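You operate a simulated robot arm through the tools that you are given. There is no shell and no other tool. Be economical: measure what you need, move in short steps, check, and stop when the job is done.

Carry out the task below with a simulated two-armed robot. There is one attempt and no reset: what you move stays moved.

## Task
Clamp and peel the yellow display, then enter the conning display's set-up.
Fine: film in the film tray; power up, hold SET and TEST down together; the screen ends on SETUP.

The check looks at the end state, three seconds after you hand in, the way a careful person would. Anything else that was tipped, shoved, dropped, spilled or broken makes it a failure.

## Robot
Two 6-joint arms with two-finger parallel grippers on one trunk, on a base that drives. Base frame: it is fixed to the floor where the robot stands at the start and does not move with it; the origin is under the middle of the robot, x ahead of it, y to its left, z up. Readings come in m, degrees, newtons and seconds.
The left shoulder is at the start at [0.07, 0.166, 1.411], the right one opposite. Places, roughly: log clamp [0.5, 0, 0.8]; film tray [0.7, -0.6, 0.8]; on-off key [0.5, -0.3, 0.8]; set key [0.5, -0.2, 0.8]; screen test key [0.5, -0.4, 0.8]; conning display [0.6, -0.3, 0.8]; indicator film [-6.75, 1.75, 0.75]; echo clamp [0.5, 0.2, 0.8]; wind clamp [-6.7, 2.3, 0.9]; depth clamp [-6.7, 2.5, 0.9]; display key [-6.9, 3, 0.8]; tilt wheel [-6.7, 1.9, 0.9]; red foot wheel [-6.7, 1.6, 0.9]; blue foot wheel [-6.7, 1.7, 0.9]; dimmer unit knob [-6.7, 2.8, 0.9]; bezel screw one [0.5, -0.2, 0.8]. Payload 3.91 kg a hand.
Tool frame (each hand has its own): the origin (TCP) lies between the finger pads and is the grasp point; the fingertips stand 0.03 m ahead of it; z points along the fingers, y is the line along which they close. Largest opening 0.11 m; finger width 0.02, thickness 0.01; the body of the gripper, 0.048 by 0.112 m, starts 0.055 m behind the TCP.
Orientation is told as [roll, pitch, yaw] about the base's x, y, z axes, in that order, counted from this pose: with the fingers straight down and closing along the base's y, the tool's x points along the base's -x, its y along +y and its z along -z.

## Interface
- The arms move only by the tool nudge_tool. It takes "left_series", "right_series" or both (then of equal length, played together; a hand with none holds still); each is one flat list of numbers, 7 for each row, row after row: the shift along the tool's x, y, z in m, then the turn, a rotation vector about the tool's x, y, z in degrees, then the finger opening in m, from 0 to 0.11. In form: [dx, dy, dz, rx, ry, rz, jaw, dx, dy, dz, rx, ry, rz, jaw, ...]. A call has 1 to 12 rows; each row is the pose to reach, as a shift and turn from the pose commanded when the call began, along the tool's axes at that moment. Each row takes 0.2 s and may step no farther than 0.05 m and 8.6 degrees from the row before; otherwise, or with a gripper value out of range, the whole call is refused. Where a pose cannot be reached the arm comes as near as it can. A force on the tool above 50 N (or 10 N above the force at the start of the call, whichever is more), or a blocked arm, ends the call early, and 0.2 s more pass. The fingers move at their own pace (about 0.108 m/s each) and stop on an object; they squeeze with about 44 N. The grip force told is the motor's: it shows also when the fingers shut on nothing. Time passes only in rows, and 0.2 s behind the last, so rows that repeat a pose let the fingers close. The reply holds the time, the measured pose of the TCP, the force on the tool along the base axes, the opening and the grip force, in the units named above and with some noise.
- Cameras (640 x 400 px; columns grow to the right, rows downward): "scene" is now at [0.1183, -0.0297, 1.6183]; the picture's right is [-0.42, -0.91, 0.00], its down [-0.66, 0.31, -0.69] and it looks along [0.62, -0.29, -0.73] (base axes); focal length 273 px, centre (320, 200). "left" rides on the left gripper at [0.077, -0.007, -0.114] in its tool frame; the picture's right is [0.09, 1.00, 0.00], its down [-0.80, 0.07, -0.59] and it looks along [-0.59, 0.05, 0.80] (tool axes); focal length 270 px, centre (320, 200). "right" rides on the right gripper at [0.077, 0.007, -0.114] in its tool frame; the picture's right is [-0.09, 1.00, 0.00], its down [-0.80, -0.07, -0.59] and it looks along [-0.59, -0.05, 0.80] (tool axes); focal length 270 px, centre (320, 200). There is no depth. A picture from a camera that has moved, and an enlarged one, comes with that camera's place and axes in the base frame and with its lens. The place of the scene camera against the robot may be out by one fixed shift of up to 0.012 m in any direction.
- grab_frame(camera): a new picture of that camera. The clock stands still meanwhile.
- lift_body(by): slides the trunk up (or, below 0, down) by that many m; the arms and the scene camera ride with it, the base frame stays. It gives what a move gives, with no picture.
- steer(legs): drives the robot by 1 to 6 legs, each [ahead, left, turn to the left] in m, m and degrees, along the robot's own axes; the way and the turn of a leg run together, so that a leg with both is an arc; at most 1.5 m and 180 degrees a leg. The arms and the cameras ride along, it lands a little off, and it stops where it bumps. It gives what a move gives.
- head_to(pan, tilt): turns the head with the scene camera to pan (to the left, within 86 degrees either way) and tilt (down, from -29 to 69), counted from straight ahead of the robot. It gives what a move gives.
- enlarge(camera, box): a new picture of the part [left, top, right, bottom] of that camera's present view, enlarged. The clock stands still meanwhile.
- close_job(): hands the job in; it is judged then, once.

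Work in short steps. Places have to be worked out from the pictures, the camera data and where the tool is seen: move nearer, look again, correct. Check each grasp and each placing, and mend what went wrong. You have 120 turns and 108 pictures in all, those below and enlarged ones among them. Open the grippers and draw the arms clear of the work before you hand the job in, unless the task says otherwise; then end with one line.

The tools are called after ">>>" by a JSON object that holds its "name" and its "arguments". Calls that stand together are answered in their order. nudge_tool: Moves the arms, as the interface text tells. Its arguments: {"type":"object","properties":{"left_series":{"type":"array","items":{"type":"number"}},"right_series":{"type":"array","items":{"type":"number"}}},"required":[]} The other tools are called the same way: lift_body (by) slides the trunk up or down; steer (legs) drives the base; head_to (pan, tilt) turns the head that bears the scene camera; grab_frame (camera) takes a picture; enlarge (camera, box) takes an enlarged picture of a part of a camera's view; close_job () hands the job in.

At the start:

```text
time_s: 0.0
left_eef_pos: [0.6886, 0.0772, 1.0778]
left_orientation: [-0.1, 0.0, -0.1]
left_ft_force: [0.5, -0.5, -0.4]
left_width: 0.1101
left_grasp_force: 0.1
right_eef_pos: [0.5409, -0.4324, 1.204]
right_orientation: [0.0, 0.0, 0.0]
right_ft_force: [0.9, 0.4, -0.8]
right_width: 0.11
right_grasp_force: 0.1
trunk travel left (down, up): [-0.906, 0.034]
robot x, y, heading: [-0.0035, 0.0003, 0.0]
head pan, tilt: [-24.8, 46.6]
```

scene: 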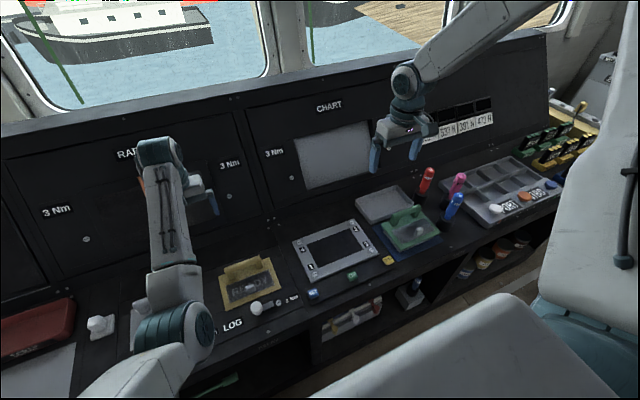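
right: 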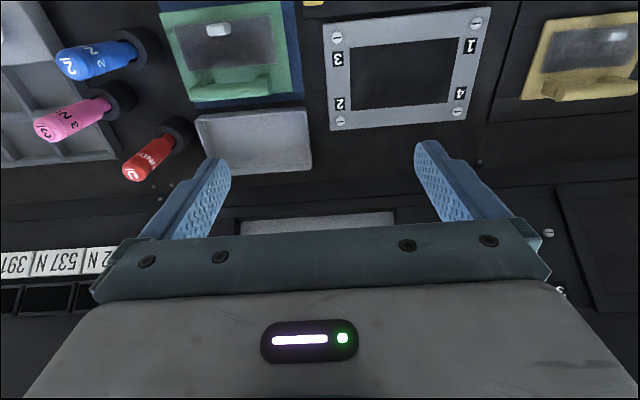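
left: 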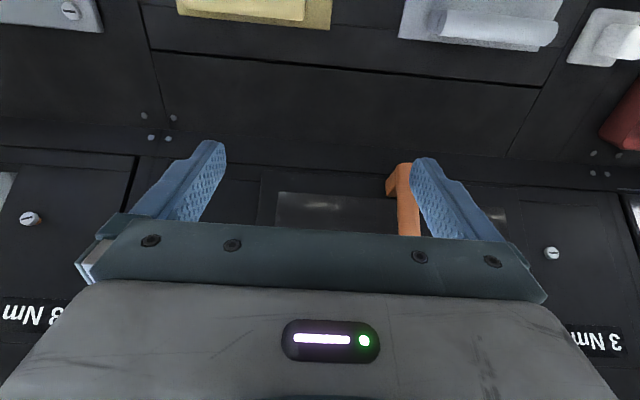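

The picture shows a yellow display (log), a conning display with keys around it, and a grey tray. I look closer at each before moving.

>>> {"name": "enlarge", "arguments": {"camera": "scene", "box": [190, 200, 350, 340]}}

>>> {"name": "enlarge", "arguments": {"camera": "scene", "box": [280, 180, 480, 310]}}

>>> {"name": "enlarge", "arguments": {"camera": "right", "box": [160, 0, 640, 200]}}

```text
2.86 times, centred on (270, 270) of scene
camera zoom: at [0.1183, -0.0297, 1.6183], right [-0.42, -0.91, 0.0], down [-0.66, 0.31, -0.69], along [0.62, -0.29, -0.73], focal length 779 px, centre (463, 0)
```

zoom: 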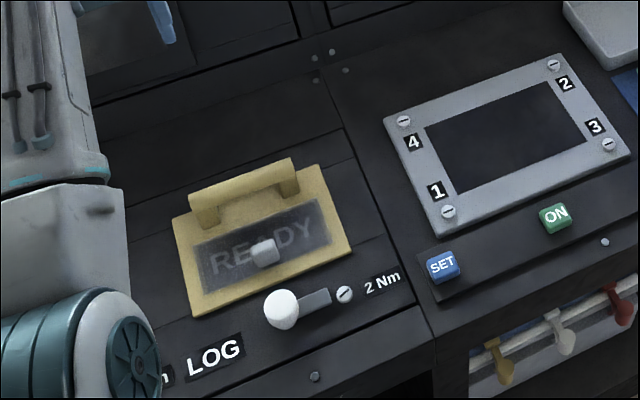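

```text
3.08 times, centred on (380, 245) of scene
camera zoom: at [0.1183, -0.0297, 1.6183], right [-0.42, -0.91, 0.0], down [-0.66, 0.31, -0.69], along [0.62, -0.29, -0.73], focal length 839 px, centre (135, 62)
```

zoom: 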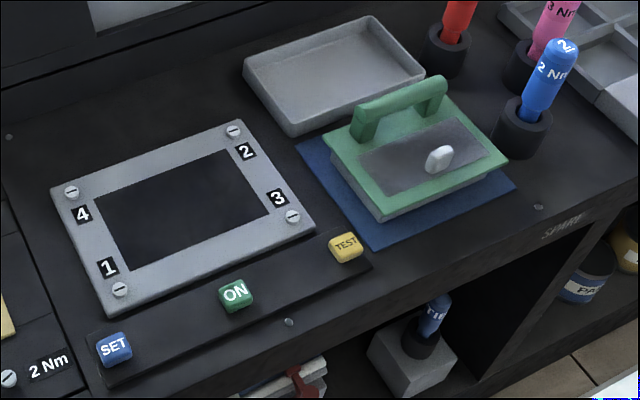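

```text
1.33 times, centred on (400, 100) of right
camera zoom: at [0.4639, -0.4245, 1.3179], right [0.09, 1.0, 0.0], down [0.8, -0.07, 0.59], along [0.59, -0.05, -0.8], focal length 360 px, centre (213, 333)
```

zoom: 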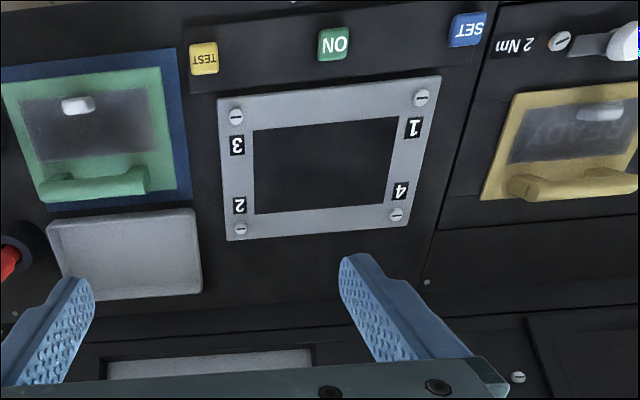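

The yellow display's clamp is the white-knobbed lever by its 2 Nm screw. I draw the left hand back toward the robot to view it and the film tab from the left camera.

>>> {"name": "nudge_tool", "arguments": {"left_series": [0.05, 0, 0, 0, 0, 0, 0.11, 0.1, 0, 0, 0, 0, 0, 0.11, 0.15, 0, 0, 0, 0, 0, 0.11, 0.2, 0, 0, 0, 0, 0, 0.11, 0.25, 0, 0, 0, 0, 0, 0.11]}}

>>> {"name": "grab_frame", "arguments": {"camera": "left"}}

>>> {"name": "grab_frame", "arguments": {"camera": "scene"}}

```text
time_s: 0.9
left_eef_pos: [0.6404, 0.1261, 1.1162]
left_orientation: [4.1, -12.0, 1.9]
left_ft_force: [0.1, 1.1, -0.2]
left_width: 0.11
left_grasp_force: 0.0
left hand out of reach, approached as far as the arm can: row 1, 2, 3, 4
right_eef_pos: [0.54, -0.4323, 1.204]
right_orientation: [-0.2, 0.0, 0.0]
right_ft_force: [0.2, -0.5, -0.5]
right_width: 0.1102
right_grasp_force: 0.1
trunk travel left (down, up): [-0.906, 0.034]
robot x, y, heading: [-0.0013, -0.0002, -0.1]
head pan, tilt: [-24.8, 46.6]
stopped in row 4 (left hand): the arm was blocked; the commanded pose is now the measured one
```

```text
101 pictures are left
camera left: at [0.5419, 0.1082, 1.2111], right [-0.13, 0.99, 0.05], down [0.66, 0.05, 0.75], along [0.74, 0.13, -0.66], focal length 270 px, centre (320, 200)
```

left: 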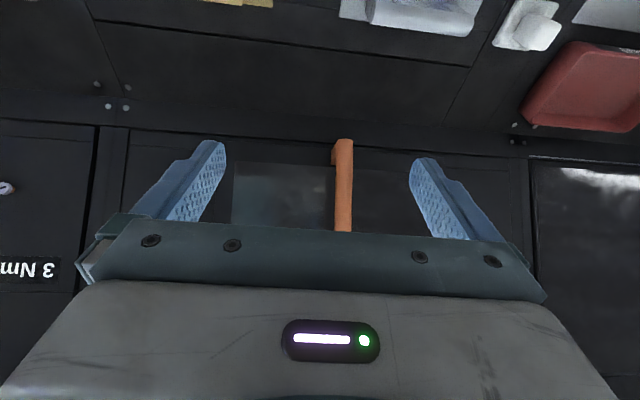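

```text
100 pictures are left
camera scene: at [0.1177, -0.0288, 1.6184], right [-0.42, -0.91, 0.0], down [-0.66, 0.3, -0.69], along [0.62, -0.29, -0.73], focal length 273 px, centre (320, 200)
```

scene: 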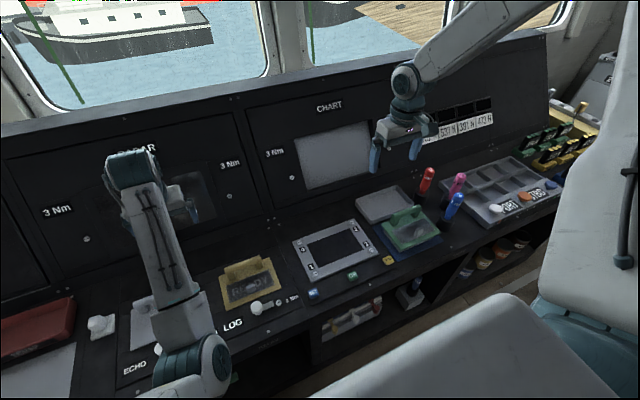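

The arm was blocked when pulled back at that height. I restore the orientation and move slightly ahead, then descend where the reach is better.

>>> {"name": "nudge_tool", "arguments": {"left_series": [-0.02, 0, 0, 2, 6, 1, 0.11, -0.04, 0, 0, 4.1, 12, 1.9, 0.11, -0.04, 0, 0.04, 4.1, 12, 1.9, 0.11]}}

```text
time_s: 1.7
left_eef_pos: [0.6916, 0.1262, 1.0791]
left_orientation: [-0.1, 0.1, 0.2]
left_ft_force: [0.2, 0.5, 0.0]
left_width: 0.1099
left_grasp_force: 0.0
left hand out of reach, approached as far as the arm can: row 1, 2, 3
right_eef_pos: [0.538, -0.4314, 1.2045]
right_orientation: [-0.1, 0.0, 0.0]
right_ft_force: [0.2, 0.4, -0.1]
right_width: 0.11
right_grasp_force: 0.0
trunk travel left (down, up): [-0.906, 0.034]
robot x, y, heading: [-0.0031, 0.0025, -0.2]
head pan, tilt: [-24.8, 46.6]
```

Now I go down and back diagonally with the left hand.

>>> {"name": "nudge_tool", "arguments": {"left_series": [0.025, 0, 0.04, 0, 0, 0, 0.11, 0.05, 0, 0.08, 0, 0, 0, 0.11, 0.08, 0, 0.11, 0, 0, 0, 0.11, 0.11, 0, 0.14, 0, 0, 0, 0.11]}}

>>> {"name": "grab_frame", "arguments": {"camera": "left"}}

```text
time_s: 2.7
left_eef_pos: [0.5906, 0.1315, 0.9417]
left_orientation: [0.7, -0.7, 0.6]
left_ft_force: [-0.5, 0.9, 0.5]
left_width: 0.11
left_grasp_force: 0.0
right_eef_pos: [0.54, -0.4333, 1.2038]
right_orientation: [0.0, 0.0, 0.0]
right_ft_force: [-0.7, -0.3, 0.3]
right_width: 0.1101
right_grasp_force: 0.1
trunk travel left (down, up): [-0.906, 0.034]
robot x, y, heading: [-0.0004, 0.0002, -0.3]
head pan, tilt: [-24.8, 46.6]
```

```text
99 pictures are left
camera left: at [0.5121, 0.1223, 1.055], right [-0.1, 1.0, 0.01], down [0.79, 0.07, 0.6], along [0.6, 0.07, -0.8], focal length 270 px, centre (320, 200)
```

left: 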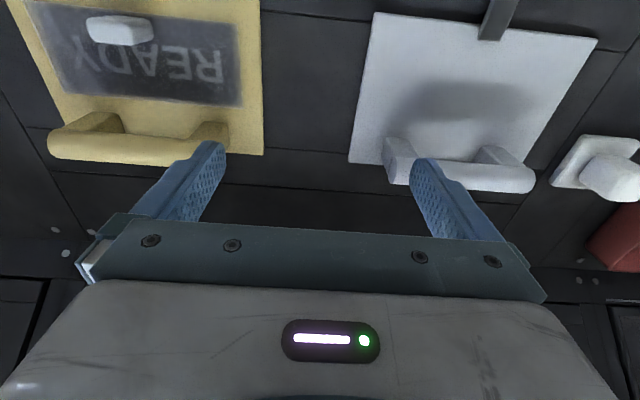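

The white display's clamp bar lies over its edge; the yellow one's doesn't. I back off further to see the levers.

>>> {"name": "nudge_tool", "arguments": {"left_series": [0.04, 0, 0, 0, 0, 0, 0.11, 0.08, 0, 0, 0, 0, 0, 0.11, 0.12, 0, 0, 0, 0, 0, 0.11, 0.15, 0, 0, 0, 0, 0, 0.11]}}

>>> {"name": "grab_frame", "arguments": {"camera": "left"}}

>>> {"name": "grab_frame", "arguments": {"camera": "scene"}}

```text
time_s: 3.8
left_eef_pos: [0.4391, 0.1914, 0.9332]
left_orientation: [8.1, -0.8, 0.3]
left_ft_force: [-0.1, 0.1, -0.1]
left_width: 0.1098
left_grasp_force: 0.1
right_eef_pos: [0.539, -0.4317, 1.2034]
right_orientation: [0.0, 0.0, 0.0]
right_ft_force: [0.2, -0.4, 0.3]
right_width: 0.11
right_grasp_force: 0.0
trunk travel left (down, up): [-0.906, 0.034]
robot x, y, heading: [-0.0012, 0.0034, 0.1]
head pan, tilt: [-24.8, 46.6]
stopped in row 4 (left hand): the arm was blocked; the commanded pose is now the measured one
```

```text
98 pictures are left
camera left: at [0.361, 0.168, 1.0433], right [-0.09, 0.99, 0.14], down [0.79, -0.01, 0.61], along [0.6, 0.17, -0.78], focal length 270 px, centre (320, 200)
```

left: 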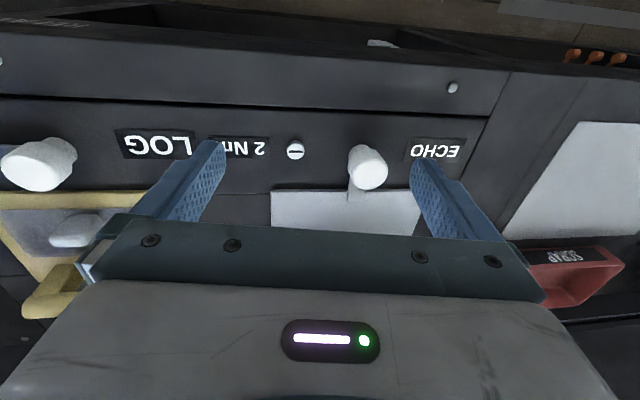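

```text
97 pictures are left
camera scene: at [0.1169, -0.0296, 1.6184], right [-0.42, -0.91, 0.0], down [-0.66, 0.31, -0.69], along [0.62, -0.29, -0.73], focal length 273 px, centre (320, 200)
```

scene: 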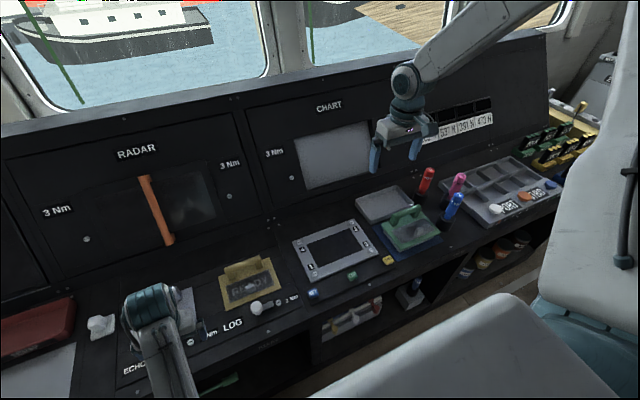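

The log clamp is a knob-pivoted bar, now lying along −y; it must turn about 90° CCW to lie over the yellow display's edge. I check the surroundings with the head, as I'll have to drive.

>>> {"name": "head_to", "arguments": {"pan": -75, "tilt": 55}}

>>> {"name": "grab_frame", "arguments": {"camera": "scene"}}

>>> {"name": "head_to", "arguments": {"pan": 0, "tilt": 65}}

>>> {"name": "grab_frame", "arguments": {"camera": "scene"}}

```text
time_s: 5.0
left_eef_pos: [0.4407, 0.1916, 0.9328]
left_orientation: [8.1, -0.8, 0.2]
left_ft_force: [0.6, 0.5, 0.0]
left_width: 0.1102
left_grasp_force: 0.0
right_eef_pos: [0.5403, -0.4314, 1.2038]
right_orientation: [0.0, 0.1, 0.0]
right_ft_force: [0.7, -0.6, -1.0]
right_width: 0.11
right_grasp_force: 0.2
trunk travel left (down, up): [-0.906, 0.034]
robot x, y, heading: [-0.0016, 0.0018, 0.0]
head pan, tilt: [-75.0, 55.0]
```

```text
96 pictures are left
camera scene: at [0.0641, -0.0656, 1.6072], right [-0.97, -0.26, 0.0], down [-0.21, 0.79, -0.57], along [0.15, -0.55, -0.82], focal length 273 px, centre (320, 200)
```

scene: 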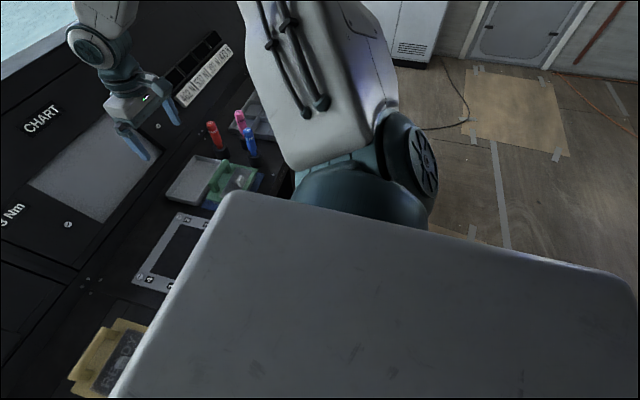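

```text
time_s: 6.5
left_eef_pos: [0.4412, 0.1917, 0.9333]
left_orientation: [8.1, -0.8, 0.3]
left_ft_force: [-0.2, -0.6, -0.1]
left_width: 0.1099
left_grasp_force: 0.0
right_eef_pos: [0.5412, -0.4322, 1.2039]
right_orientation: [0.0, 0.0, 0.0]
right_ft_force: [0.2, 0.1, -0.1]
right_width: 0.1099
right_grasp_force: 0.1
trunk travel left (down, up): [-0.906, 0.034]
robot x, y, heading: [-0.0006, -0.0007, 0.0]
head pan, tilt: [0.0, 65.0]
```

```text
95 pictures are left
camera scene: at [0.1063, 0.004, 1.5955], right [0.0, -1.0, 0.0], down [-0.91, 0.0, -0.42], along [0.42, 0.0, -0.91], focal length 273 px, centre (320, 200)
```

scene: 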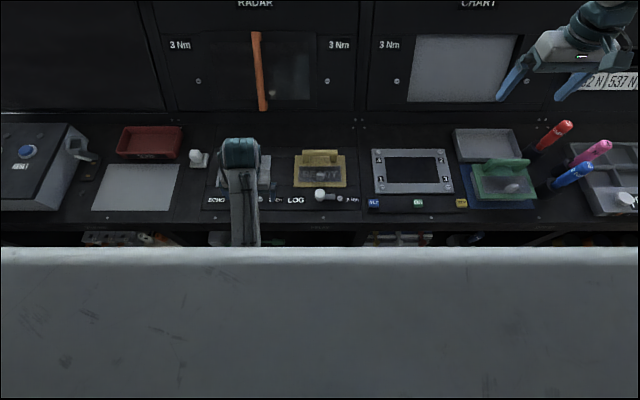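

The floor to the right is clear (the big pale thing is my own body). I back the base 0.1 m for comfortable reach.

>>> {"name": "steer", "arguments": {"legs": [[-0.1, 0, 0]]}}

>>> {"name": "nudge_tool", "arguments": {"left_series": [-0.03, 0, 0, 4, 0, 0, 0.11, -0.06, 0, 0, 8, 0, 0, 0.11]}}

>>> {"name": "head_to", "arguments": {"pan": 0, "tilt": 50}}

>>> {"name": "grab_frame", "arguments": {"camera": "left"}}

>>> {"name": "grab_frame", "arguments": {"camera": "scene"}}

```text
time_s: 7.6
left_eef_pos: [0.3455, 0.1922, 0.9305]
left_orientation: [8.0, -0.5, 0.3]
left_ft_force: [0.7, 0.7, 0.8]
left_width: 0.1099
left_grasp_force: 0.1
right_eef_pos: [0.4489, -0.4307, 1.2009]
right_orientation: [0.0, 0.3, 0.1]
right_ft_force: [0.9, 0.3, 0.1]
right_width: 0.1101
right_grasp_force: 0.0
trunk travel left (down, up): [-0.906, 0.034]
robot x, y, heading: [-0.0959, -0.0007, -0.0]
head pan, tilt: [0.0, 65.0]
```

```text
time_s: 8.2
left_eef_pos: [0.4062, 0.194, 0.9304]
left_orientation: [0.0, -0.5, 0.2]
left_ft_force: [0.4, -0.2, -1.0]
left_width: 0.11
left_grasp_force: 0.1
right_eef_pos: [0.4499, -0.4298, 1.2002]
right_orientation: [-0.1, 0.3, 0.1]
right_ft_force: [-0.6, 0.2, -0.5]
right_width: 0.11
right_grasp_force: 0.0
trunk travel left (down, up): [-0.906, 0.034]
robot x, y, heading: [-0.0979, 0.0015, 0.1]
head pan, tilt: [0.0, 65.0]
```

```text
time_s: 9.0
left_eef_pos: [0.4011, 0.1937, 0.9322]
left_orientation: [0.1, -0.7, 0.3]
left_ft_force: [0.0, -0.6, 0.3]
left_width: 0.1101
left_grasp_force: 0.0
right_eef_pos: [0.4429, -0.431, 1.2021]
right_orientation: [-0.1, 0.0, 0.1]
right_ft_force: [0.1, 0.3, -0.6]
right_width: 0.11
right_grasp_force: 0.0
trunk travel left (down, up): [-0.906, 0.034]
robot x, y, heading: [-0.0964, -0.0013, 0.0]
head pan, tilt: [0.0, 50.0]
```

```text
94 pictures are left
camera left: at [0.3225, 0.1848, 1.045], right [-0.09, 1.0, 0.0], down [0.79, 0.07, 0.61], along [0.6, 0.06, -0.8], focal length 270 px, centre (320, 200)
```

left: 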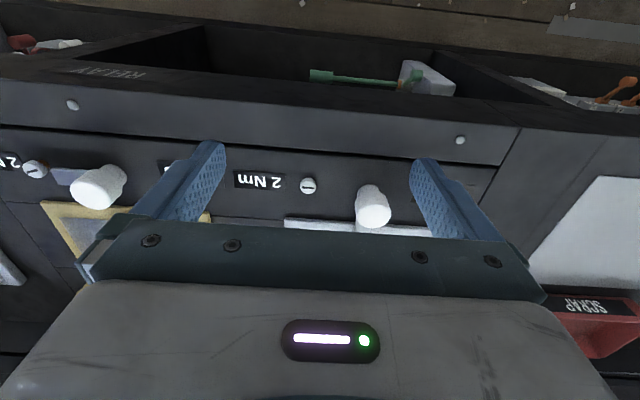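

```text
93 pictures are left
camera scene: at [0.0248, 0.0041, 1.6136], right [0.0, -1.0, 0.0], down [-0.77, 0.0, -0.64], along [0.64, 0.0, -0.77], focal length 273 px, centre (320, 200)
```

scene: 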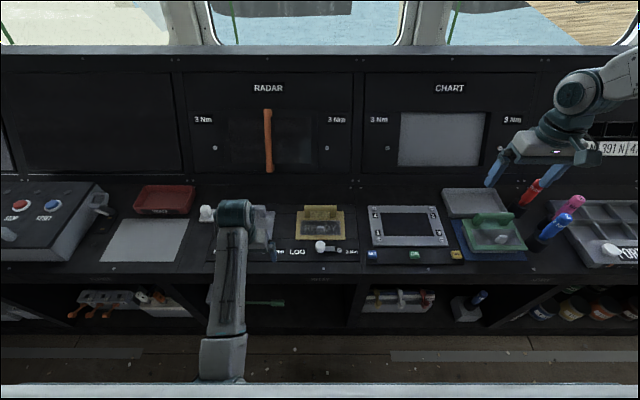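

Triangulation puts the console surface at about z≈0.83 and the log knob at about (0.474, 0.003, 0.85). I move the left hand above it.

>>> {"name": "nudge_tool", "arguments": {"left_series": [0, 0, -0.03, 0, 0, 0, 0.11, -0.02, -0.045, -0.03, 0, 0, 0, 0.11, -0.04, -0.09, -0.03, 0, 0, 0, 0.11, -0.06, -0.135, -0.03, 0, 0, 0, 0.11, -0.073, -0.18, -0.03, 0, 0, 0, 0.11, -0.073, -0.189, -0.03, 0, 0, 0, 0.11]}}

>>> {"name": "grab_frame", "arguments": {"camera": "left"}}

>>> {"name": "enlarge", "arguments": {"camera": "scene", "box": [180, 180, 360, 290]}}

```text
time_s: 10.0
left_eef_pos: [0.455, 0.1719, 0.9299]
left_orientation: [9.4, 0.4, 3.4]
left_ft_force: [-0.9, 0.0, -0.4]
left_width: 0.1101
left_grasp_force: 0.1
left hand out of reach, approached as far as the arm can: row 4, 5
right_eef_pos: [0.4444, -0.4285, 1.2036]
right_orientation: [-0.1, 0.2, 0.2]
right_ft_force: [-0.4, -0.1, 0.7]
right_width: 0.1101
right_grasp_force: 0.0
trunk travel left (down, up): [-0.906, 0.034]
robot x, y, heading: [-0.0959, -0.001, -0.1]
head pan, tilt: [0.0, 50.0]
stopped in row 5 (left hand): the arm was blocked; the commanded pose is now the measured one
```

```text
92 pictures are left
camera left: at [0.3809, 0.142, 1.0421], right [-0.14, 0.98, 0.16], down [0.81, 0.02, 0.59], along [0.58, 0.22, -0.79], focal length 270 px, centre (320, 200)
```

left: 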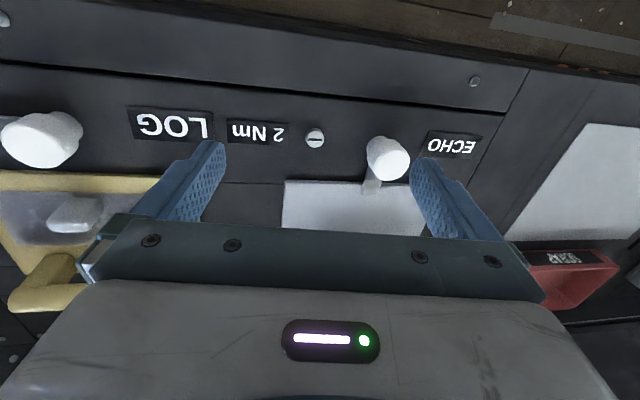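

```text
3.56 times, centred on (270, 235) of scene
camera zoom: at [0.0261, 0.0067, 1.6135], right [0.0, -1.0, 0.0], down [-0.77, 0.0, -0.64], along [0.64, 0.0, -0.77], focal length 970 px, centre (498, 76)
```

zoom: 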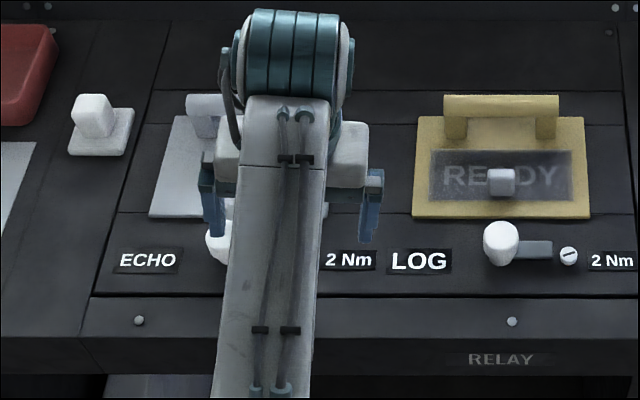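

The left arm cannot come inboard at this range. I'll use the right hand for clamp and film, so I drive back a bit and to the left.

>>> {"name": "steer", "arguments": {"legs": [[-0.08, 0, 0], [0, 0.17, 0]]}}

>>> {"name": "nudge_tool", "arguments": {"left_series": [0, 0, 0, 4.7, 0, 1.7, 0.11, 0, 0.02, 0, 9.4, 0, 3.4, 0.11]}}

>>> {"name": "grab_frame", "arguments": {"camera": "scene"}}

>>> {"name": "grab_frame", "arguments": {"camera": "right"}}

```text
time_s: 12.1
left_eef_pos: [0.3756, 0.3374, 0.9335]
left_orientation: [9.5, 0.4, 3.3]
left_ft_force: [1.0, -1.0, -0.1]
left_width: 0.1102
left_grasp_force: 0.1
right_eef_pos: [0.3644, -0.266, 1.2025]
right_orientation: [0.2, 0.0, 0.2]
right_ft_force: [1.0, -0.5, 0.0]
right_width: 0.11
right_grasp_force: 0.1
trunk travel left (down, up): [-0.906, 0.034]
robot x, y, heading: [-0.1777, 0.1678, 0.0]
head pan, tilt: [0.0, 50.0]
```

```text
time_s: 12.7
left_eef_pos: [0.3722, 0.3602, 0.9342]
left_orientation: [0.0, 0.6, -0.1]
left_ft_force: [0.3, 0.6, -0.2]
left_width: 0.11
left_grasp_force: 0.2
right_eef_pos: [0.363, -0.2619, 1.2046]
right_orientation: [0.0, 0.0, 0.1]
right_ft_force: [0.1, 0.7, 0.1]
right_width: 0.1102
right_grasp_force: 0.1
trunk travel left (down, up): [-0.906, 0.034]
robot x, y, heading: [-0.1789, 0.1653, 0.1]
head pan, tilt: [0.0, 50.0]
```

```text
90 pictures are left
camera scene: at [-0.0554, 0.1738, 1.6137], right [0.0, -1.0, 0.0], down [-0.77, 0.0, -0.64], along [0.64, 0.0, -0.77], focal length 273 px, centre (320, 200)
```

scene: 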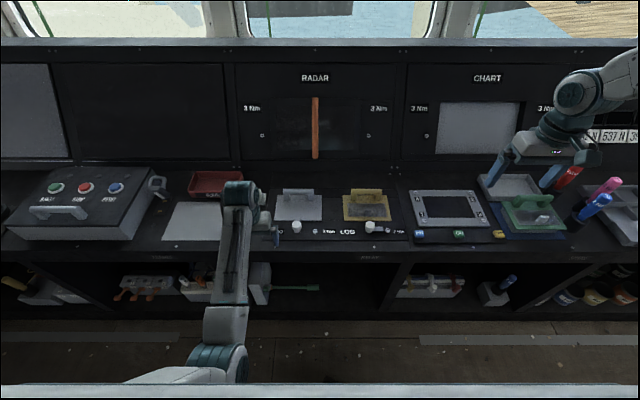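

```text
89 pictures are left
camera right: at [0.287, -0.254, 1.3183], right [0.09, 1.0, 0.0], down [0.8, -0.07, 0.59], along [0.59, -0.05, -0.8], focal length 270 px, centre (320, 200)
```

right: 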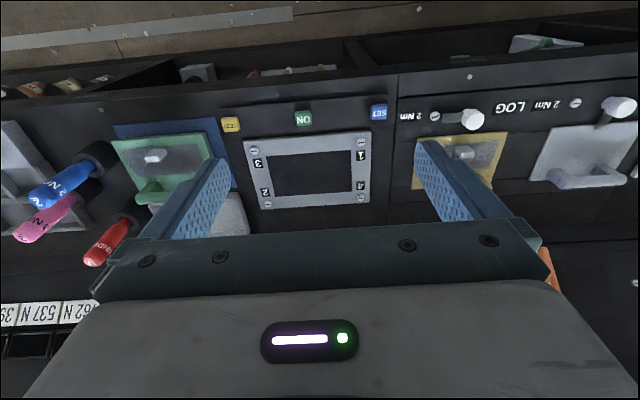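

Left hand is parked clear. I bring the right hand over the log knob.

>>> {"name": "nudge_tool", "arguments": {"right_series": [-0.014, 0.033, 0.024, 0, 0, 0, 0.11, -0.028, 0.066, 0.048, 0, 0, 0, 0.11, -0.042, 0.099, 0.072, 0, 0, 0, 0.11, -0.056, 0.132, 0.096, 0, 0, 0, 0.11, -0.07, 0.165, 0.12, 0, 0, 0, 0.11, -0.084, 0.198, 0.144, 0, 0, 0, 0.11, -0.098, 0.231, 0.168, 0, 0, 0, 0.11, -0.111, 0.264, 0.192, 0, 0, 0, 0.11]}}

>>> {"name": "grab_frame", "arguments": {"camera": "right"}}

>>> {"name": "enlarge", "arguments": {"camera": "scene", "box": [310, 170, 450, 260]}}

```text
time_s: 14.5
left_eef_pos: [0.3739, 0.3607, 0.936]
left_orientation: [-0.1, 0.7, 0.0]
left_ft_force: [-0.1, -0.2, -0.4]
left_width: 0.1098
left_grasp_force: 0.0
right_eef_pos: [0.314, -0.2351, 1.0867]
right_orientation: [0.1, 0.0, 0.2]
right_ft_force: [0.2, 0.3, -0.3]
right_width: 0.11
right_grasp_force: 0.2
right hand out of reach, approached as far as the arm can: row 1, 2, 3, 4, 5, 6, 7, 8
trunk travel left (down, up): [-0.906, 0.034]
robot x, y, heading: [-0.1777, 0.1716, 0.2]
head pan, tilt: [0.0, 50.0]
```

```text
88 pictures are left
camera right: at [0.2382, -0.2265, 1.2005], right [0.09, 1.0, 0.0], down [0.8, -0.07, 0.59], along [0.59, -0.05, -0.8], focal length 270 px, centre (320, 200)
```

right: 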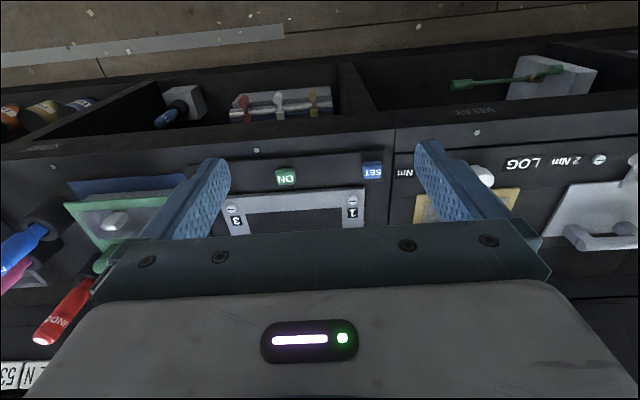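

```text
4.44 times, centred on (380, 215) of scene
camera zoom: at [-0.0537, 0.1728, 1.6136], right [0.0, -1.0, 0.0], down [-0.77, 0.0, -0.64], along [0.64, 0.0, -0.77], focal length 1212 px, centre (53, 133)
```

zoom: 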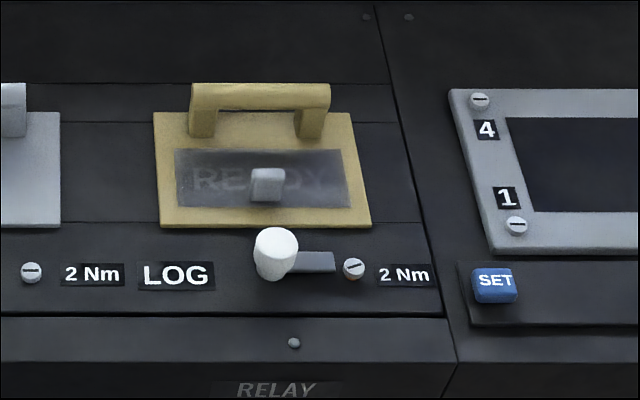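

The IK got stuck in the close-in region. I go outward and down first, then sideways.

>>> {"name": "nudge_tool", "arguments": {"right_series": [-0.04, 0, 0.02, 0, 0, 0, 0.11, -0.08, 0, 0.04, 0, 0, 0, 0.11, -0.12, 0, 0.06, 0, 0, 0, 0.11, -0.16, 0, 0.08, 0, 0, 0, 0.11]}}

```text
time_s: 15.5
left_eef_pos: [0.3742, 0.3581, 0.9353]
left_orientation: [0.0, 0.7, -0.1]
left_ft_force: [-0.2, 1.1, -0.1]
left_width: 0.1101
left_grasp_force: 0.0
right_eef_pos: [0.3956, -0.3193, 1.0253]
right_orientation: [0.1, 0.0, 0.2]
right_ft_force: [0.0, -0.4, 0.0]
right_width: 0.1097
right_grasp_force: 0.1
right hand out of reach, approached as far as the arm can: row 1, 2, 3, 4
trunk travel left (down, up): [-0.906, 0.034]
robot x, y, heading: [-0.1788, 0.1643, 0.3]
head pan, tilt: [0.0, 50.0]
```

I send a null row to see where the commanded pose stands.

>>> {"name": "nudge_tool", "arguments": {"right_series": [0, 0, 0, 0, 0, 0, 0.11, 0, 0, 0, 0, 0, 0, 0.11]}}

>>> {"name": "head_to", "arguments": {"pan": -35, "tilt": 35}}

>>> {"name": "grab_frame", "arguments": {"camera": "scene"}}

```text
time_s: 16.1
left_eef_pos: [0.3749, 0.3595, 0.9356]
left_orientation: [-0.1, 0.7, -0.1]
left_ft_force: [-0.4, 0.4, -0.1]
left_width: 0.1099
left_grasp_force: 0.0
right_eef_pos: [0.393, -0.3194, 1.0268]
right_orientation: [0.0, -0.1, 0.3]
right_ft_force: [-0.4, -0.1, -0.6]
right_width: 0.11
right_grasp_force: 0.0
trunk travel left (down, up): [-0.906, 0.034]
robot x, y, heading: [-0.1789, 0.1667, -0.0]
head pan, tilt: [0.0, 50.0]
```

```text
time_s: 17.1
left_eef_pos: [0.3738, 0.3601, 0.936]
left_orientation: [0.0, 0.7, -0.1]
left_ft_force: [-0.8, -0.1, 0.4]
left_width: 0.1099
left_grasp_force: 0.1
right_eef_pos: [0.3935, -0.3189, 1.0274]
right_orientation: [0.1, -0.1, 0.1]
right_ft_force: [-0.5, -0.9, -0.9]
right_width: 0.11
right_grasp_force: 0.0
trunk travel left (down, up): [-0.906, 0.034]
robot x, y, heading: [-0.1799, 0.1691, 0.0]
head pan, tilt: [-35.0, 35.0]
```

```text
86 pictures are left
camera scene: at [-0.0594, 0.123, 1.6354], right [-0.57, -0.82, 0.0], down [-0.47, 0.33, -0.82], along [0.67, -0.47, -0.57], focal length 273 px, centre (320, 200)
```

scene: 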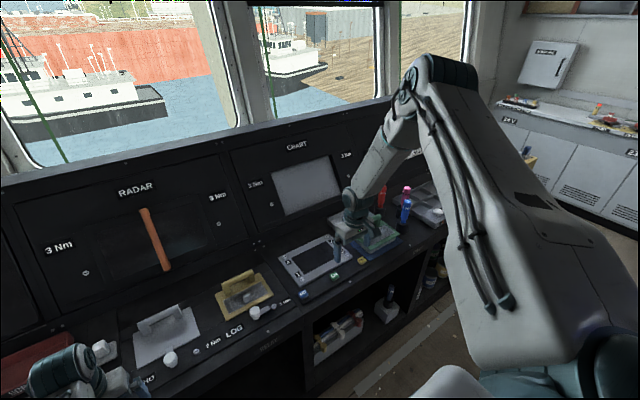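

Commanded pose now equals the measured one. I try descending a bit, then inward in small steps.

>>> {"name": "nudge_tool", "arguments": {"right_series": [-0.01, 0, 0.035, 0, 0, 0, 0.11, -0.02, 0, 0.07, 0, 0, 0, 0.11, -0.035, 0.03, 0.07, 0, 0, 0, 0.11, -0.05, 0.06, 0.07, 0, 0, 0, 0.11]}}

```text
time_s: 18.1
left_eef_pos: [0.3732, 0.3599, 0.9351]
left_orientation: [0.1, 0.7, -0.1]
left_ft_force: [0.5, 1.0, 0.4]
left_width: 0.1097
left_grasp_force: 0.1
right_eef_pos: [0.3762, -0.3058, 1.0168]
right_orientation: [0.0, 0.0, 0.3]
right_ft_force: [-0.5, 0.0, 0.8]
right_width: 0.1101
right_grasp_force: 0.0
right hand out of reach, approached as far as the arm can: row 1, 2, 3, 4
trunk travel left (down, up): [-0.906, 0.034]
robot x, y, heading: [-0.1762, 0.1658, 0.3]
head pan, tilt: [-35.0, 35.0]
```

I test which direction is free: pure +x outward.

>>> {"name": "nudge_tool", "arguments": {"right_series": [0, 0, 0, 0, 0, 0, 0.11, -0.03, 0, 0, 0, 0, 0, 0.11, -0.06, 0, 0, 0, 0, 0, 0.11]}}

>>> {"name": "nudge_tool", "arguments": {"right_series": [0, 0, 0, 0, 0, 0, 0.11, 0, 0, -0.03, 0, 0, 0, 0.11, 0, 0, -0.06, 0, 0, 0, 0.11]}}

>>> {"name": "nudge_tool", "arguments": {"right_series": [0, 0, 0, 0, 0, 0, 0.11, 0, 0.03, 0, 0, 0, 0, 0.11, 0, 0.06, 0, 0, 0, 0, 0.11]}}

```text
time_s: 18.9
left_eef_pos: [0.3741, 0.3597, 0.9354]
left_orientation: [-0.1, 0.7, -0.1]
left_ft_force: [-0.6, -0.4, 0.0]
left_width: 0.1099
left_grasp_force: 0.1
right_eef_pos: [0.4009, -0.326, 1.03]
right_orientation: [0.0, 0.1, 0.1]
right_ft_force: [-0.1, 0.8, -0.1]
right_width: 0.1103
right_grasp_force: 0.1
right hand out of reach, approached as far as the arm can: row 2, 3
trunk travel left (down, up): [-0.906, 0.034]
robot x, y, heading: [-0.1778, 0.1693, 0.3]
head pan, tilt: [-35.0, 35.0]
```

```text
time_s: 19.7
left_eef_pos: [0.3731, 0.3605, 0.9375]
left_orientation: [0.0, 0.5, -0.1]
left_ft_force: [-0.1, -0.9, 0.6]
left_width: 0.1098
left_grasp_force: 0.1
right_eef_pos: [0.4019, -0.3211, 1.0929]
right_orientation: [0.0, -0.2, 0.2]
right_ft_force: [-0.2, 0.3, 0.1]
right_width: 0.1102
right_grasp_force: 0.0
trunk travel left (down, up): [-0.906, 0.034]
robot x, y, heading: [-0.1749, 0.1702, 0.1]
head pan, tilt: [-35.0, 35.0]
```

```text
time_s: 20.5
left_eef_pos: [0.3734, 0.3594, 0.9355]
left_orientation: [-0.1, 0.6, -0.1]
left_ft_force: [0.1, 0.4, 0.0]
left_width: 0.1099
left_grasp_force: 0.1
right_eef_pos: [0.3802, -0.2861, 1.0957]
right_orientation: [0.0, -0.1, 0.1]
right_ft_force: [0.4, -0.7, 0.3]
right_width: 0.1102
right_grasp_force: 0.2
right hand out of reach, approached as far as the arm can: row 2, 3
trunk travel left (down, up): [-0.906, 0.034]
robot x, y, heading: [-0.1795, 0.166, 0.1]
head pan, tilt: [-35.0, 35.0]
```

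The boundary looks like a joint limit, perhaps the wrist roll. I test by letting the tool yaw along with an inward move.

>>> {"name": "nudge_tool", "arguments": {"right_series": [0, 0, 0, 0, 0, -8, 0.11, 0, 0, 0, 0, 0, -16, 0.11, 0, 0, 0, 0, 0, -24, 0.11]}}

>>> {"name": "nudge_tool", "arguments": {"right_series": [0, 0, 0, 0, 0, 0, 0.11, -0.015, 0.025, 0, 0, 0, 0, 0.11, -0.03, 0.05, 0, 0, 0, 0, 0.11]}}

```text
time_s: 21.3
left_eef_pos: [0.3748, 0.3594, 0.9359]
left_orientation: [0.0, 0.7, 0.0]
left_ft_force: [1.3, -0.1, 0.1]
left_width: 0.1101
left_grasp_force: 0.0
right_eef_pos: [0.3823, -0.2861, 1.0967]
right_orientation: [0.1, -0.2, 24.3]
right_ft_force: [-1.1, 0.1, -0.3]
right_width: 0.1102
right_grasp_force: 0.1
trunk travel left (down, up): [-0.906, 0.034]
robot x, y, heading: [-0.1796, 0.1685, 0.2]
head pan, tilt: [-35.0, 35.0]
```

```text
time_s: 22.1
left_eef_pos: [0.3738, 0.3591, 0.9362]
left_orientation: [0.1, 0.6, -0.1]
left_ft_force: [0.1, -0.3, -0.2]
left_width: 0.1103
left_grasp_force: 0.0
right_eef_pos: [0.3629, -0.2688, 1.1021]
right_orientation: [0.0, 0.0, 24.1]
right_ft_force: [0.3, -0.3, 0.5]
right_width: 0.11
right_grasp_force: 0.0
right hand out of reach, approached as far as the arm can: row 2, 3
trunk travel left (down, up): [-0.906, 0.034]
robot x, y, heading: [-0.1769, 0.1685, 0.1]
head pan, tilt: [-35.0, 35.0]
```

Yaw wasn't the limit. I test moving outboard and then straight down to learn the boundary.

>>> {"name": "nudge_tool", "arguments": {"right_series": [0, 0, 0, 0, 0, 8, 0.11, 0, 0, 0, 0, 0, 16, 0.11, 0, 0, 0, 0, 0, 24, 0.11]}}

>>> {"name": "nudge_tool", "arguments": {"right_series": [0, -0.04, 0, 0, 0, 0, 0.11, 0, -0.08, 0, 0, 0, 0, 0.11, 0, -0.1, 0, 0, 0, 0, 0.11]}}

>>> {"name": "nudge_tool", "arguments": {"right_series": [0, 0, 0.04, 0, 0, 0, 0.11, 0, 0, 0.08, 0, 0, 0, 0.11, 0, 0, 0.12, 0, 0, 0, 0.11]}}

```text
time_s: 22.9
left_eef_pos: [0.3742, 0.3592, 0.9353]
left_orientation: [0.0, 0.7, -0.1]
left_ft_force: [-0.2, 0.4, 0.3]
left_width: 0.11
left_grasp_force: 0.0
right_eef_pos: [0.364, -0.2695, 1.1017]
right_orientation: [0.0, 0.1, 0.0]
right_ft_force: [-0.2, 0.7, -0.2]
right_width: 0.1104
right_grasp_force: 0.1
trunk travel left (down, up): [-0.906, 0.034]
robot x, y, heading: [-0.1757, 0.1691, 0.2]
head pan, tilt: [-35.0, 35.0]
```

```text
time_s: 23.7
left_eef_pos: [0.3738, 0.3592, 0.936]
left_orientation: [0.0, 0.8, 0.0]
left_ft_force: [0.0, 1.0, 0.8]
left_width: 0.11
left_grasp_force: 0.0
right_eef_pos: [0.3593, -0.3674, 1.1008]
right_orientation: [0.0, 0.0, 0.2]
right_ft_force: [0.1, 0.2, -0.2]
right_width: 0.1101
right_grasp_force: 0.0
trunk travel left (down, up): [-0.906, 0.034]
robot x, y, heading: [-0.1758, 0.1704, 0.3]
head pan, tilt: [-35.0, 35.0]
```

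```text
time_s: 24.5
left_eef_pos: [0.3732, 0.3593, 0.936]
left_orientation: [0.1, 0.6, 0.0]
left_ft_force: [0.0, 0.5, 0.2]
left_width: 0.1098
left_grasp_force: 0.2
right_eef_pos: [0.3489, -0.3648, 1.0072]
right_orientation: [0.1, -0.1, 0.2]
right_ft_force: [0.6, -0.4, 0.2]
right_width: 0.1102
right_grasp_force: 0.0
right hand out of reach, approached as far as the arm can: row 3
trunk travel left (down, up): [-0.906, 0.034]
robot x, y, heading: [-0.1795, 0.1664, 0.1]
head pan, tilt: [-35.0, 35.0]
```

I look at the left arm's posture to compare with the right's.

>>> {"name": "head_to", "arguments": {"pan": 35, "tilt": 35}}

>>> {"name": "grab_frame", "arguments": {"camera": "scene"}}

>>> {"name": "head_to", "arguments": {"pan": -55, "tilt": 20}}

>>> {"name": "grab_frame", "arguments": {"camera": "scene"}}

```text
time_s: 25.9
left_eef_pos: [0.3737, 0.3602, 0.9345]
left_orientation: [0.1, 0.7, -0.1]
left_ft_force: [-0.5, 0.3, 0.4]
left_width: 0.1101
left_grasp_force: 0.0
right_eef_pos: [0.3502, -0.3646, 1.0062]
right_orientation: [0.1, 0.0, 0.1]
right_ft_force: [0.7, -0.2, -0.3]
right_width: 0.1103
right_grasp_force: 0.0
trunk travel left (down, up): [-0.906, 0.034]
robot x, y, heading: [-0.1777, 0.1678, 0.1]
head pan, tilt: [35.0, 35.0]
```

```text
85 pictures are left
camera scene: at [-0.0598, 0.2236, 1.6354], right [0.58, -0.82, 0.0], down [-0.47, -0.33, -0.82], along [0.67, 0.47, -0.57], focal length 273 px, centre (320, 200)
```

scene: 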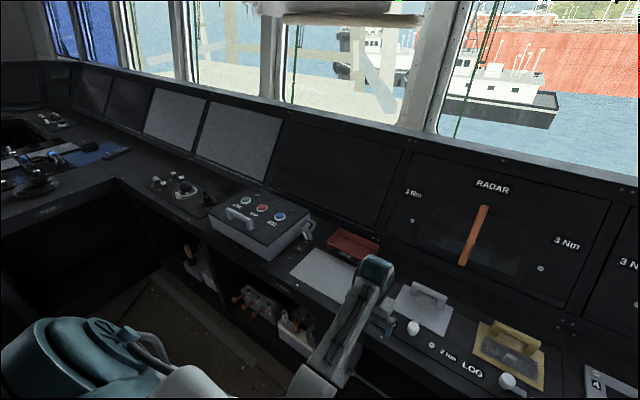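

```text
time_s: 27.6
left_eef_pos: [0.374, 0.3586, 0.9355]
left_orientation: [0.0, 0.7, -0.1]
left_ft_force: [0.0, 0.1, 0.2]
left_width: 0.11
left_grasp_force: 0.1
right_eef_pos: [0.3497, -0.3642, 1.0063]
right_orientation: [0.1, -0.1, 0.0]
right_ft_force: [-0.6, 0.1, 0.2]
right_width: 0.11
right_grasp_force: 0.1
trunk travel left (down, up): [-0.906, 0.034]
robot x, y, heading: [-0.1767, 0.1641, 0.3]
head pan, tilt: [-55.0, 20.0]
```

```text
84 pictures are left
camera scene: at [-0.0777, 0.0968, 1.6592], right [-0.82, -0.58, 0.0], down [-0.2, 0.28, -0.94], along [0.54, -0.77, -0.34], focal length 273 px, centre (320, 200)
```

scene: 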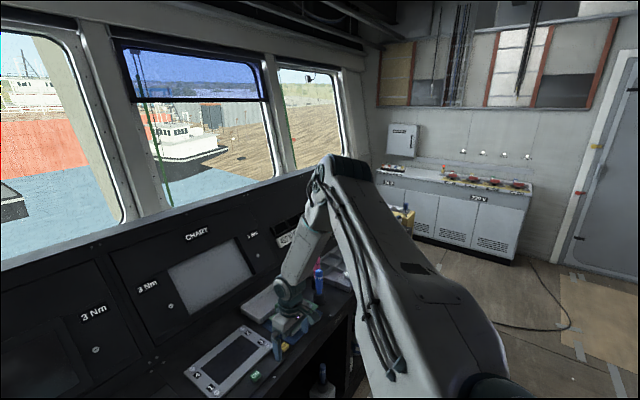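

I test whether tilting frees the descent: four small trials with tilt about tool y and x.

>>> {"name": "nudge_tool", "arguments": {"right_series": [0, 0, 0, 0, 8, 0, 0.11, 0, 0, 0.04, 0, 8, 0, 0.11]}}

>>> {"name": "nudge_tool", "arguments": {"right_series": [0, 0, 0, 0, -8, 0, 0.11, 0, 0, 0, 0, -16, 0, 0.11, 0, 0, 0.04, 0, -16, 0, 0.11]}}

```text
time_s: 28.2
left_eef_pos: [0.3743, 0.3586, 0.9364]
left_orientation: [0.0, 0.6, -0.2]
left_ft_force: [0.2, -0.4, -0.2]
left_width: 0.11
left_grasp_force: 0.2
right_eef_pos: [0.3306, -0.3628, 1.0107]
right_orientation: [0.0, 8.1, 0.1]
right_ft_force: [0.2, 0.7, 0.4]
right_width: 0.1101
right_grasp_force: 0.0
right hand out of reach, approached as far as the arm can: row 1, 2
trunk travel left (down, up): [-0.906, 0.034]
robot x, y, heading: [-0.1778, 0.1662, 0.3]
head pan, tilt: [-55.0, 20.0]
```

```text
time_s: 29.0
left_eef_pos: [0.375, 0.3601, 0.935]
left_orientation: [0.1, 0.8, -0.1]
left_ft_force: [0.1, -0.3, 0.1]
left_width: 0.1098
left_grasp_force: 0.0
right_eef_pos: [0.3228, -0.3638, 0.9811]
right_orientation: [0.1, -8.1, 0.1]
right_ft_force: [-0.2, 0.3, -0.2]
right_width: 0.1103
right_grasp_force: 0.1
right hand out of reach, approached as far as the arm can: row 3
trunk travel left (down, up): [-0.906, 0.034]
robot x, y, heading: [-0.1777, 0.1705, 0.1]
head pan, tilt: [-55.0, 20.0]
```

Analysis: the right arm sits elbow-high near full stretch. I pull it in and descend, which should drop the elbow and free the sweep inboard.

>>> {"name": "nudge_tool", "arguments": {"right_series": [0.03, 0.01, -0.01, 0, 4, 0, 0.11, 0.06, 0.02, -0.01, 0, 8, 0, 0.11, 0.09, 0.04, 0.02, 0, 8, 0, 0.11, 0.09, 0.05, 0.05, 0, 8, 0, 0.11, 0.09, 0.05, 0.08, 0, 8, 0, 0.11]}}

>>> {"name": "nudge_tool", "arguments": {"right_series": [0, 0, 0, 0, 0, 0, 0.11, 0, 0.04, 0, 0, 0, 0, 0.11, 0, 0.08, 0, 0, 0, 0, 0.11]}}

```text
time_s: 30.2
left_eef_pos: [0.3741, 0.3586, 0.9361]
left_orientation: [0.0, 0.7, -0.1]
left_ft_force: [0.0, 0.0, 0.4]
left_width: 0.1098
left_grasp_force: 0.0
right_eef_pos: [0.226, -0.3292, 0.9607]
right_orientation: [0.0, 0.0, 0.1]
right_ft_force: [0.7, -0.7, -0.8]
right_width: 0.11
right_grasp_force: 0.1
right hand out of reach, approached as far as the arm can: row 3, 4, 5
trunk travel left (down, up): [-0.906, 0.034]
robot x, y, heading: [-0.1755, 0.1715, 0.2]
head pan, tilt: [-55.0, 20.0]
```

```text
time_s: 31.0
left_eef_pos: [0.3744, 0.3606, 0.9342]
left_orientation: [-0.2, 0.7, -0.1]
left_ft_force: [0.1, 0.5, -0.3]
left_width: 0.1101
left_grasp_force: 0.0
right_eef_pos: [0.2242, -0.2511, 0.9772]
right_orientation: [-0.2, 0.0, 0.1]
right_ft_force: [-0.1, -0.2, 0.2]
right_width: 0.1099
right_grasp_force: 0.0
right hand out of reach, approached as far as the arm can: row 2, 3
trunk travel left (down, up): [-0.906, 0.034]
robot x, y, heading: [-0.1748, 0.1703, -0.1]
head pan, tilt: [-55.0, 20.0]
```

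There's a floor at about 0.43 m below the shoulder in this posture. I test inboard motion at a higher relative height; if fine, I'll lower the trunk instead.

>>> {"name": "nudge_tool", "arguments": {"right_series": [0, 0, -0.05, 0, 0, 0, 0.11, 0, 0, -0.1, 0, 0, 0, 0.11, 0, 0, -0.15, 0, 0, 0, 0.11, 0, 0, -0.2, 0, 0, 0, 0.11]}}

>>> {"name": "nudge_tool", "arguments": {"right_series": [-0.02, 0.03, 0, 0, 0, 0, 0.11, -0.04, 0.06, 0, 0, 0, 0, 0.11, -0.06, 0.09, 0, 0, 0, 0, 0.11, -0.08, 0.12, 0, 0, 0, 0, 0.11]}}

```text
time_s: 32.0
left_eef_pos: [0.372, 0.3602, 0.9373]
left_orientation: [0.0, 0.5, -0.1]
left_ft_force: [0.0, -1.2, 0.4]
left_width: 0.11
left_grasp_force: 0.0
right_eef_pos: [0.2212, -0.2493, 1.1798]
right_orientation: [0.0, 0.0, 0.3]
right_ft_force: [-0.5, 0.1, -0.9]
right_width: 0.1101
right_grasp_force: 0.0
trunk travel left (down, up): [-0.906, 0.034]
robot x, y, heading: [-0.1754, 0.1676, 0.2]
head pan, tilt: [-55.0, 20.0]
```

```text
time_s: 33.0
left_eef_pos: [0.3734, 0.3577, 0.9373]
left_orientation: [0.0, 0.6, -0.1]
left_ft_force: [-0.1, 0.0, -0.3]
left_width: 0.1099
left_grasp_force: 0.0
right_eef_pos: [0.2652, -0.1921, 1.1808]
right_orientation: [0.1, -0.2, 0.3]
right_ft_force: [-0.4, 0.5, 0.0]
right_width: 0.11
right_grasp_force: 0.1
right hand out of reach, approached as far as the arm can: row 3, 4
trunk travel left (down, up): [-0.906, 0.034]
robot x, y, heading: [-0.1794, 0.1706, 0.2]
head pan, tilt: [-55.0, 20.0]
```

I test whether inboard motion is possible at higher altitude (near shoulder level).

>>> {"name": "nudge_tool", "arguments": {"right_series": [0, 0, -0.05, 0, 0, 0, 0.11, 0, 0, -0.1, 0, 0, 0, 0.11, 0, 0, -0.15, 0, 0, 0, 0.11, 0, 0, -0.2, 0, 0, 0, 0.11]}}

>>> {"name": "nudge_tool", "arguments": {"right_series": [-0.03, 0.02, 0, 0, 0, 0, 0.11, -0.06, 0.04, 0, 0, 0, 0, 0.11, -0.09, 0.06, 0, 0, 0, 0, 0.11, -0.12, 0.08, 0, 0, 0, 0, 0.11, -0.15, 0.1, 0, 0, 0, 0, 0.11]}}

>>> {"name": "grab_frame", "arguments": {"camera": "scene"}}

```text
time_s: 34.0
left_eef_pos: [0.3724, 0.3605, 0.9357]
left_orientation: [0.0, 0.6, -0.1]
left_ft_force: [0.5, 0.7, 0.7]
left_width: 0.1099
left_grasp_force: 0.2
right_eef_pos: [0.2587, -0.2041, 1.3765]
right_orientation: [0.0, 0.0, 0.2]
right_ft_force: [-0.3, 0.9, 0.1]
right_width: 0.1103
right_grasp_force: 0.0
right hand out of reach, approached as far as the arm can: row 3, 4
trunk travel left (down, up): [-0.906, 0.034]
robot x, y, heading: [-0.1793, 0.1672, 0.1]
head pan, tilt: [-55.0, 20.0]
```

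```text
time_s: 35.2
left_eef_pos: [0.3753, 0.3583, 0.9349]
left_orientation: [0.0, 0.8, -0.2]
left_ft_force: [-0.5, -0.4, -0.1]
left_width: 0.11
left_grasp_force: 0.2
right_eef_pos: [0.3192, -0.2346, 1.3414]
right_orientation: [0.1, 0.1, 0.3]
right_ft_force: [-0.1, -0.7, -0.1]
right_width: 0.1099
right_grasp_force: 0.0
right hand out of reach, approached as far as the arm can: row 1, 2, 3, 4, 5
trunk travel left (down, up): [-0.906, 0.034]
robot x, y, heading: [-0.1785, 0.1711, 0.3]
head pan, tilt: [-55.0, 20.0]
```

```text
83 pictures are left
camera scene: at [-0.0752, 0.0963, 1.659], right [-0.82, -0.58, 0.0], down [-0.2, 0.28, -0.94], along [0.54, -0.77, -0.34], focal length 273 px, centre (320, 200)
```

scene: 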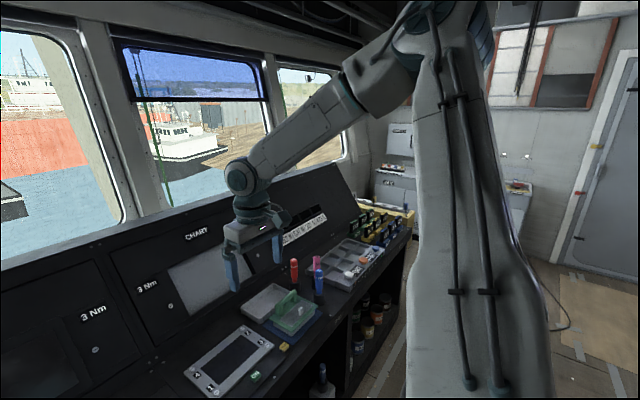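

The right arm has a hard pan limit; inboard reach must come from tilting the tool inboard (roll +45°). I test this in free air.

>>> {"name": "nudge_tool", "arguments": {"right_series": [0, 0, 0, -7.5, 0, 0, 0.11, 0, 0, 0, -15, 0, 0, 0.11, 0, 0, 0, -22.5, 0, 0, 0.11, 0, 0, 0, -30, 0, 0, 0.11, 0, 0, 0, -37.5, 0, 0, 0.11, 0, 0, 0, -45, 0, 0, 0.11]}}

>>> {"name": "nudge_tool", "arguments": {"right_series": [0, 0.03, 0.03, 0, 0, 0, 0.11, 0, 0.06, 0.06, 0, 0, 0, 0.11, 0, 0.09, 0.09, 0, 0, 0, 0.11, 0, 0.12, 0.12, 0, 0, 0, 0.11, 0, 0.15, 0.15, 0, 0, 0, 0.11]}}

```text
time_s: 36.6
left_eef_pos: [0.3738, 0.3577, 0.9373]
left_orientation: [0.0, 0.6, -0.1]
left_ft_force: [-0.1, 0.5, -0.5]
left_width: 0.11
left_grasp_force: 0.0
right_eef_pos: [0.2991, -0.2454, 1.3494]
right_orientation: [45.1, -0.3, 0.1]
right_ft_force: [0.1, -0.5, -0.2]
right_width: 0.1098
right_grasp_force: 0.0
right hand out of reach, approached as far as the arm can: row 5, 6
trunk travel left (down, up): [-0.906, 0.034]
robot x, y, heading: [-0.1739, 0.1683, 0.3]
head pan, tilt: [-55.0, 20.0]
```

```text
time_s: 37.8
left_eef_pos: [0.372, 0.3605, 0.9364]
left_orientation: [0.0, 0.7, -0.1]
left_ft_force: [1.0, -0.6, -0.7]
left_width: 0.1103
left_grasp_force: 0.1
right_eef_pos: [0.2279, -0.1112, 1.3306]
right_orientation: [45.0, -0.1, 0.1]
right_ft_force: [0.1, 0.4, 0.2]
right_width: 0.1098
right_grasp_force: 0.0
right hand out of reach, approached as far as the arm can: row 1, 2, 3, 4, 5
trunk travel left (down, up): [-0.906, 0.034]
robot x, y, heading: [-0.177, 0.1706, 0.4]
head pan, tilt: [-55.0, 20.0]
```

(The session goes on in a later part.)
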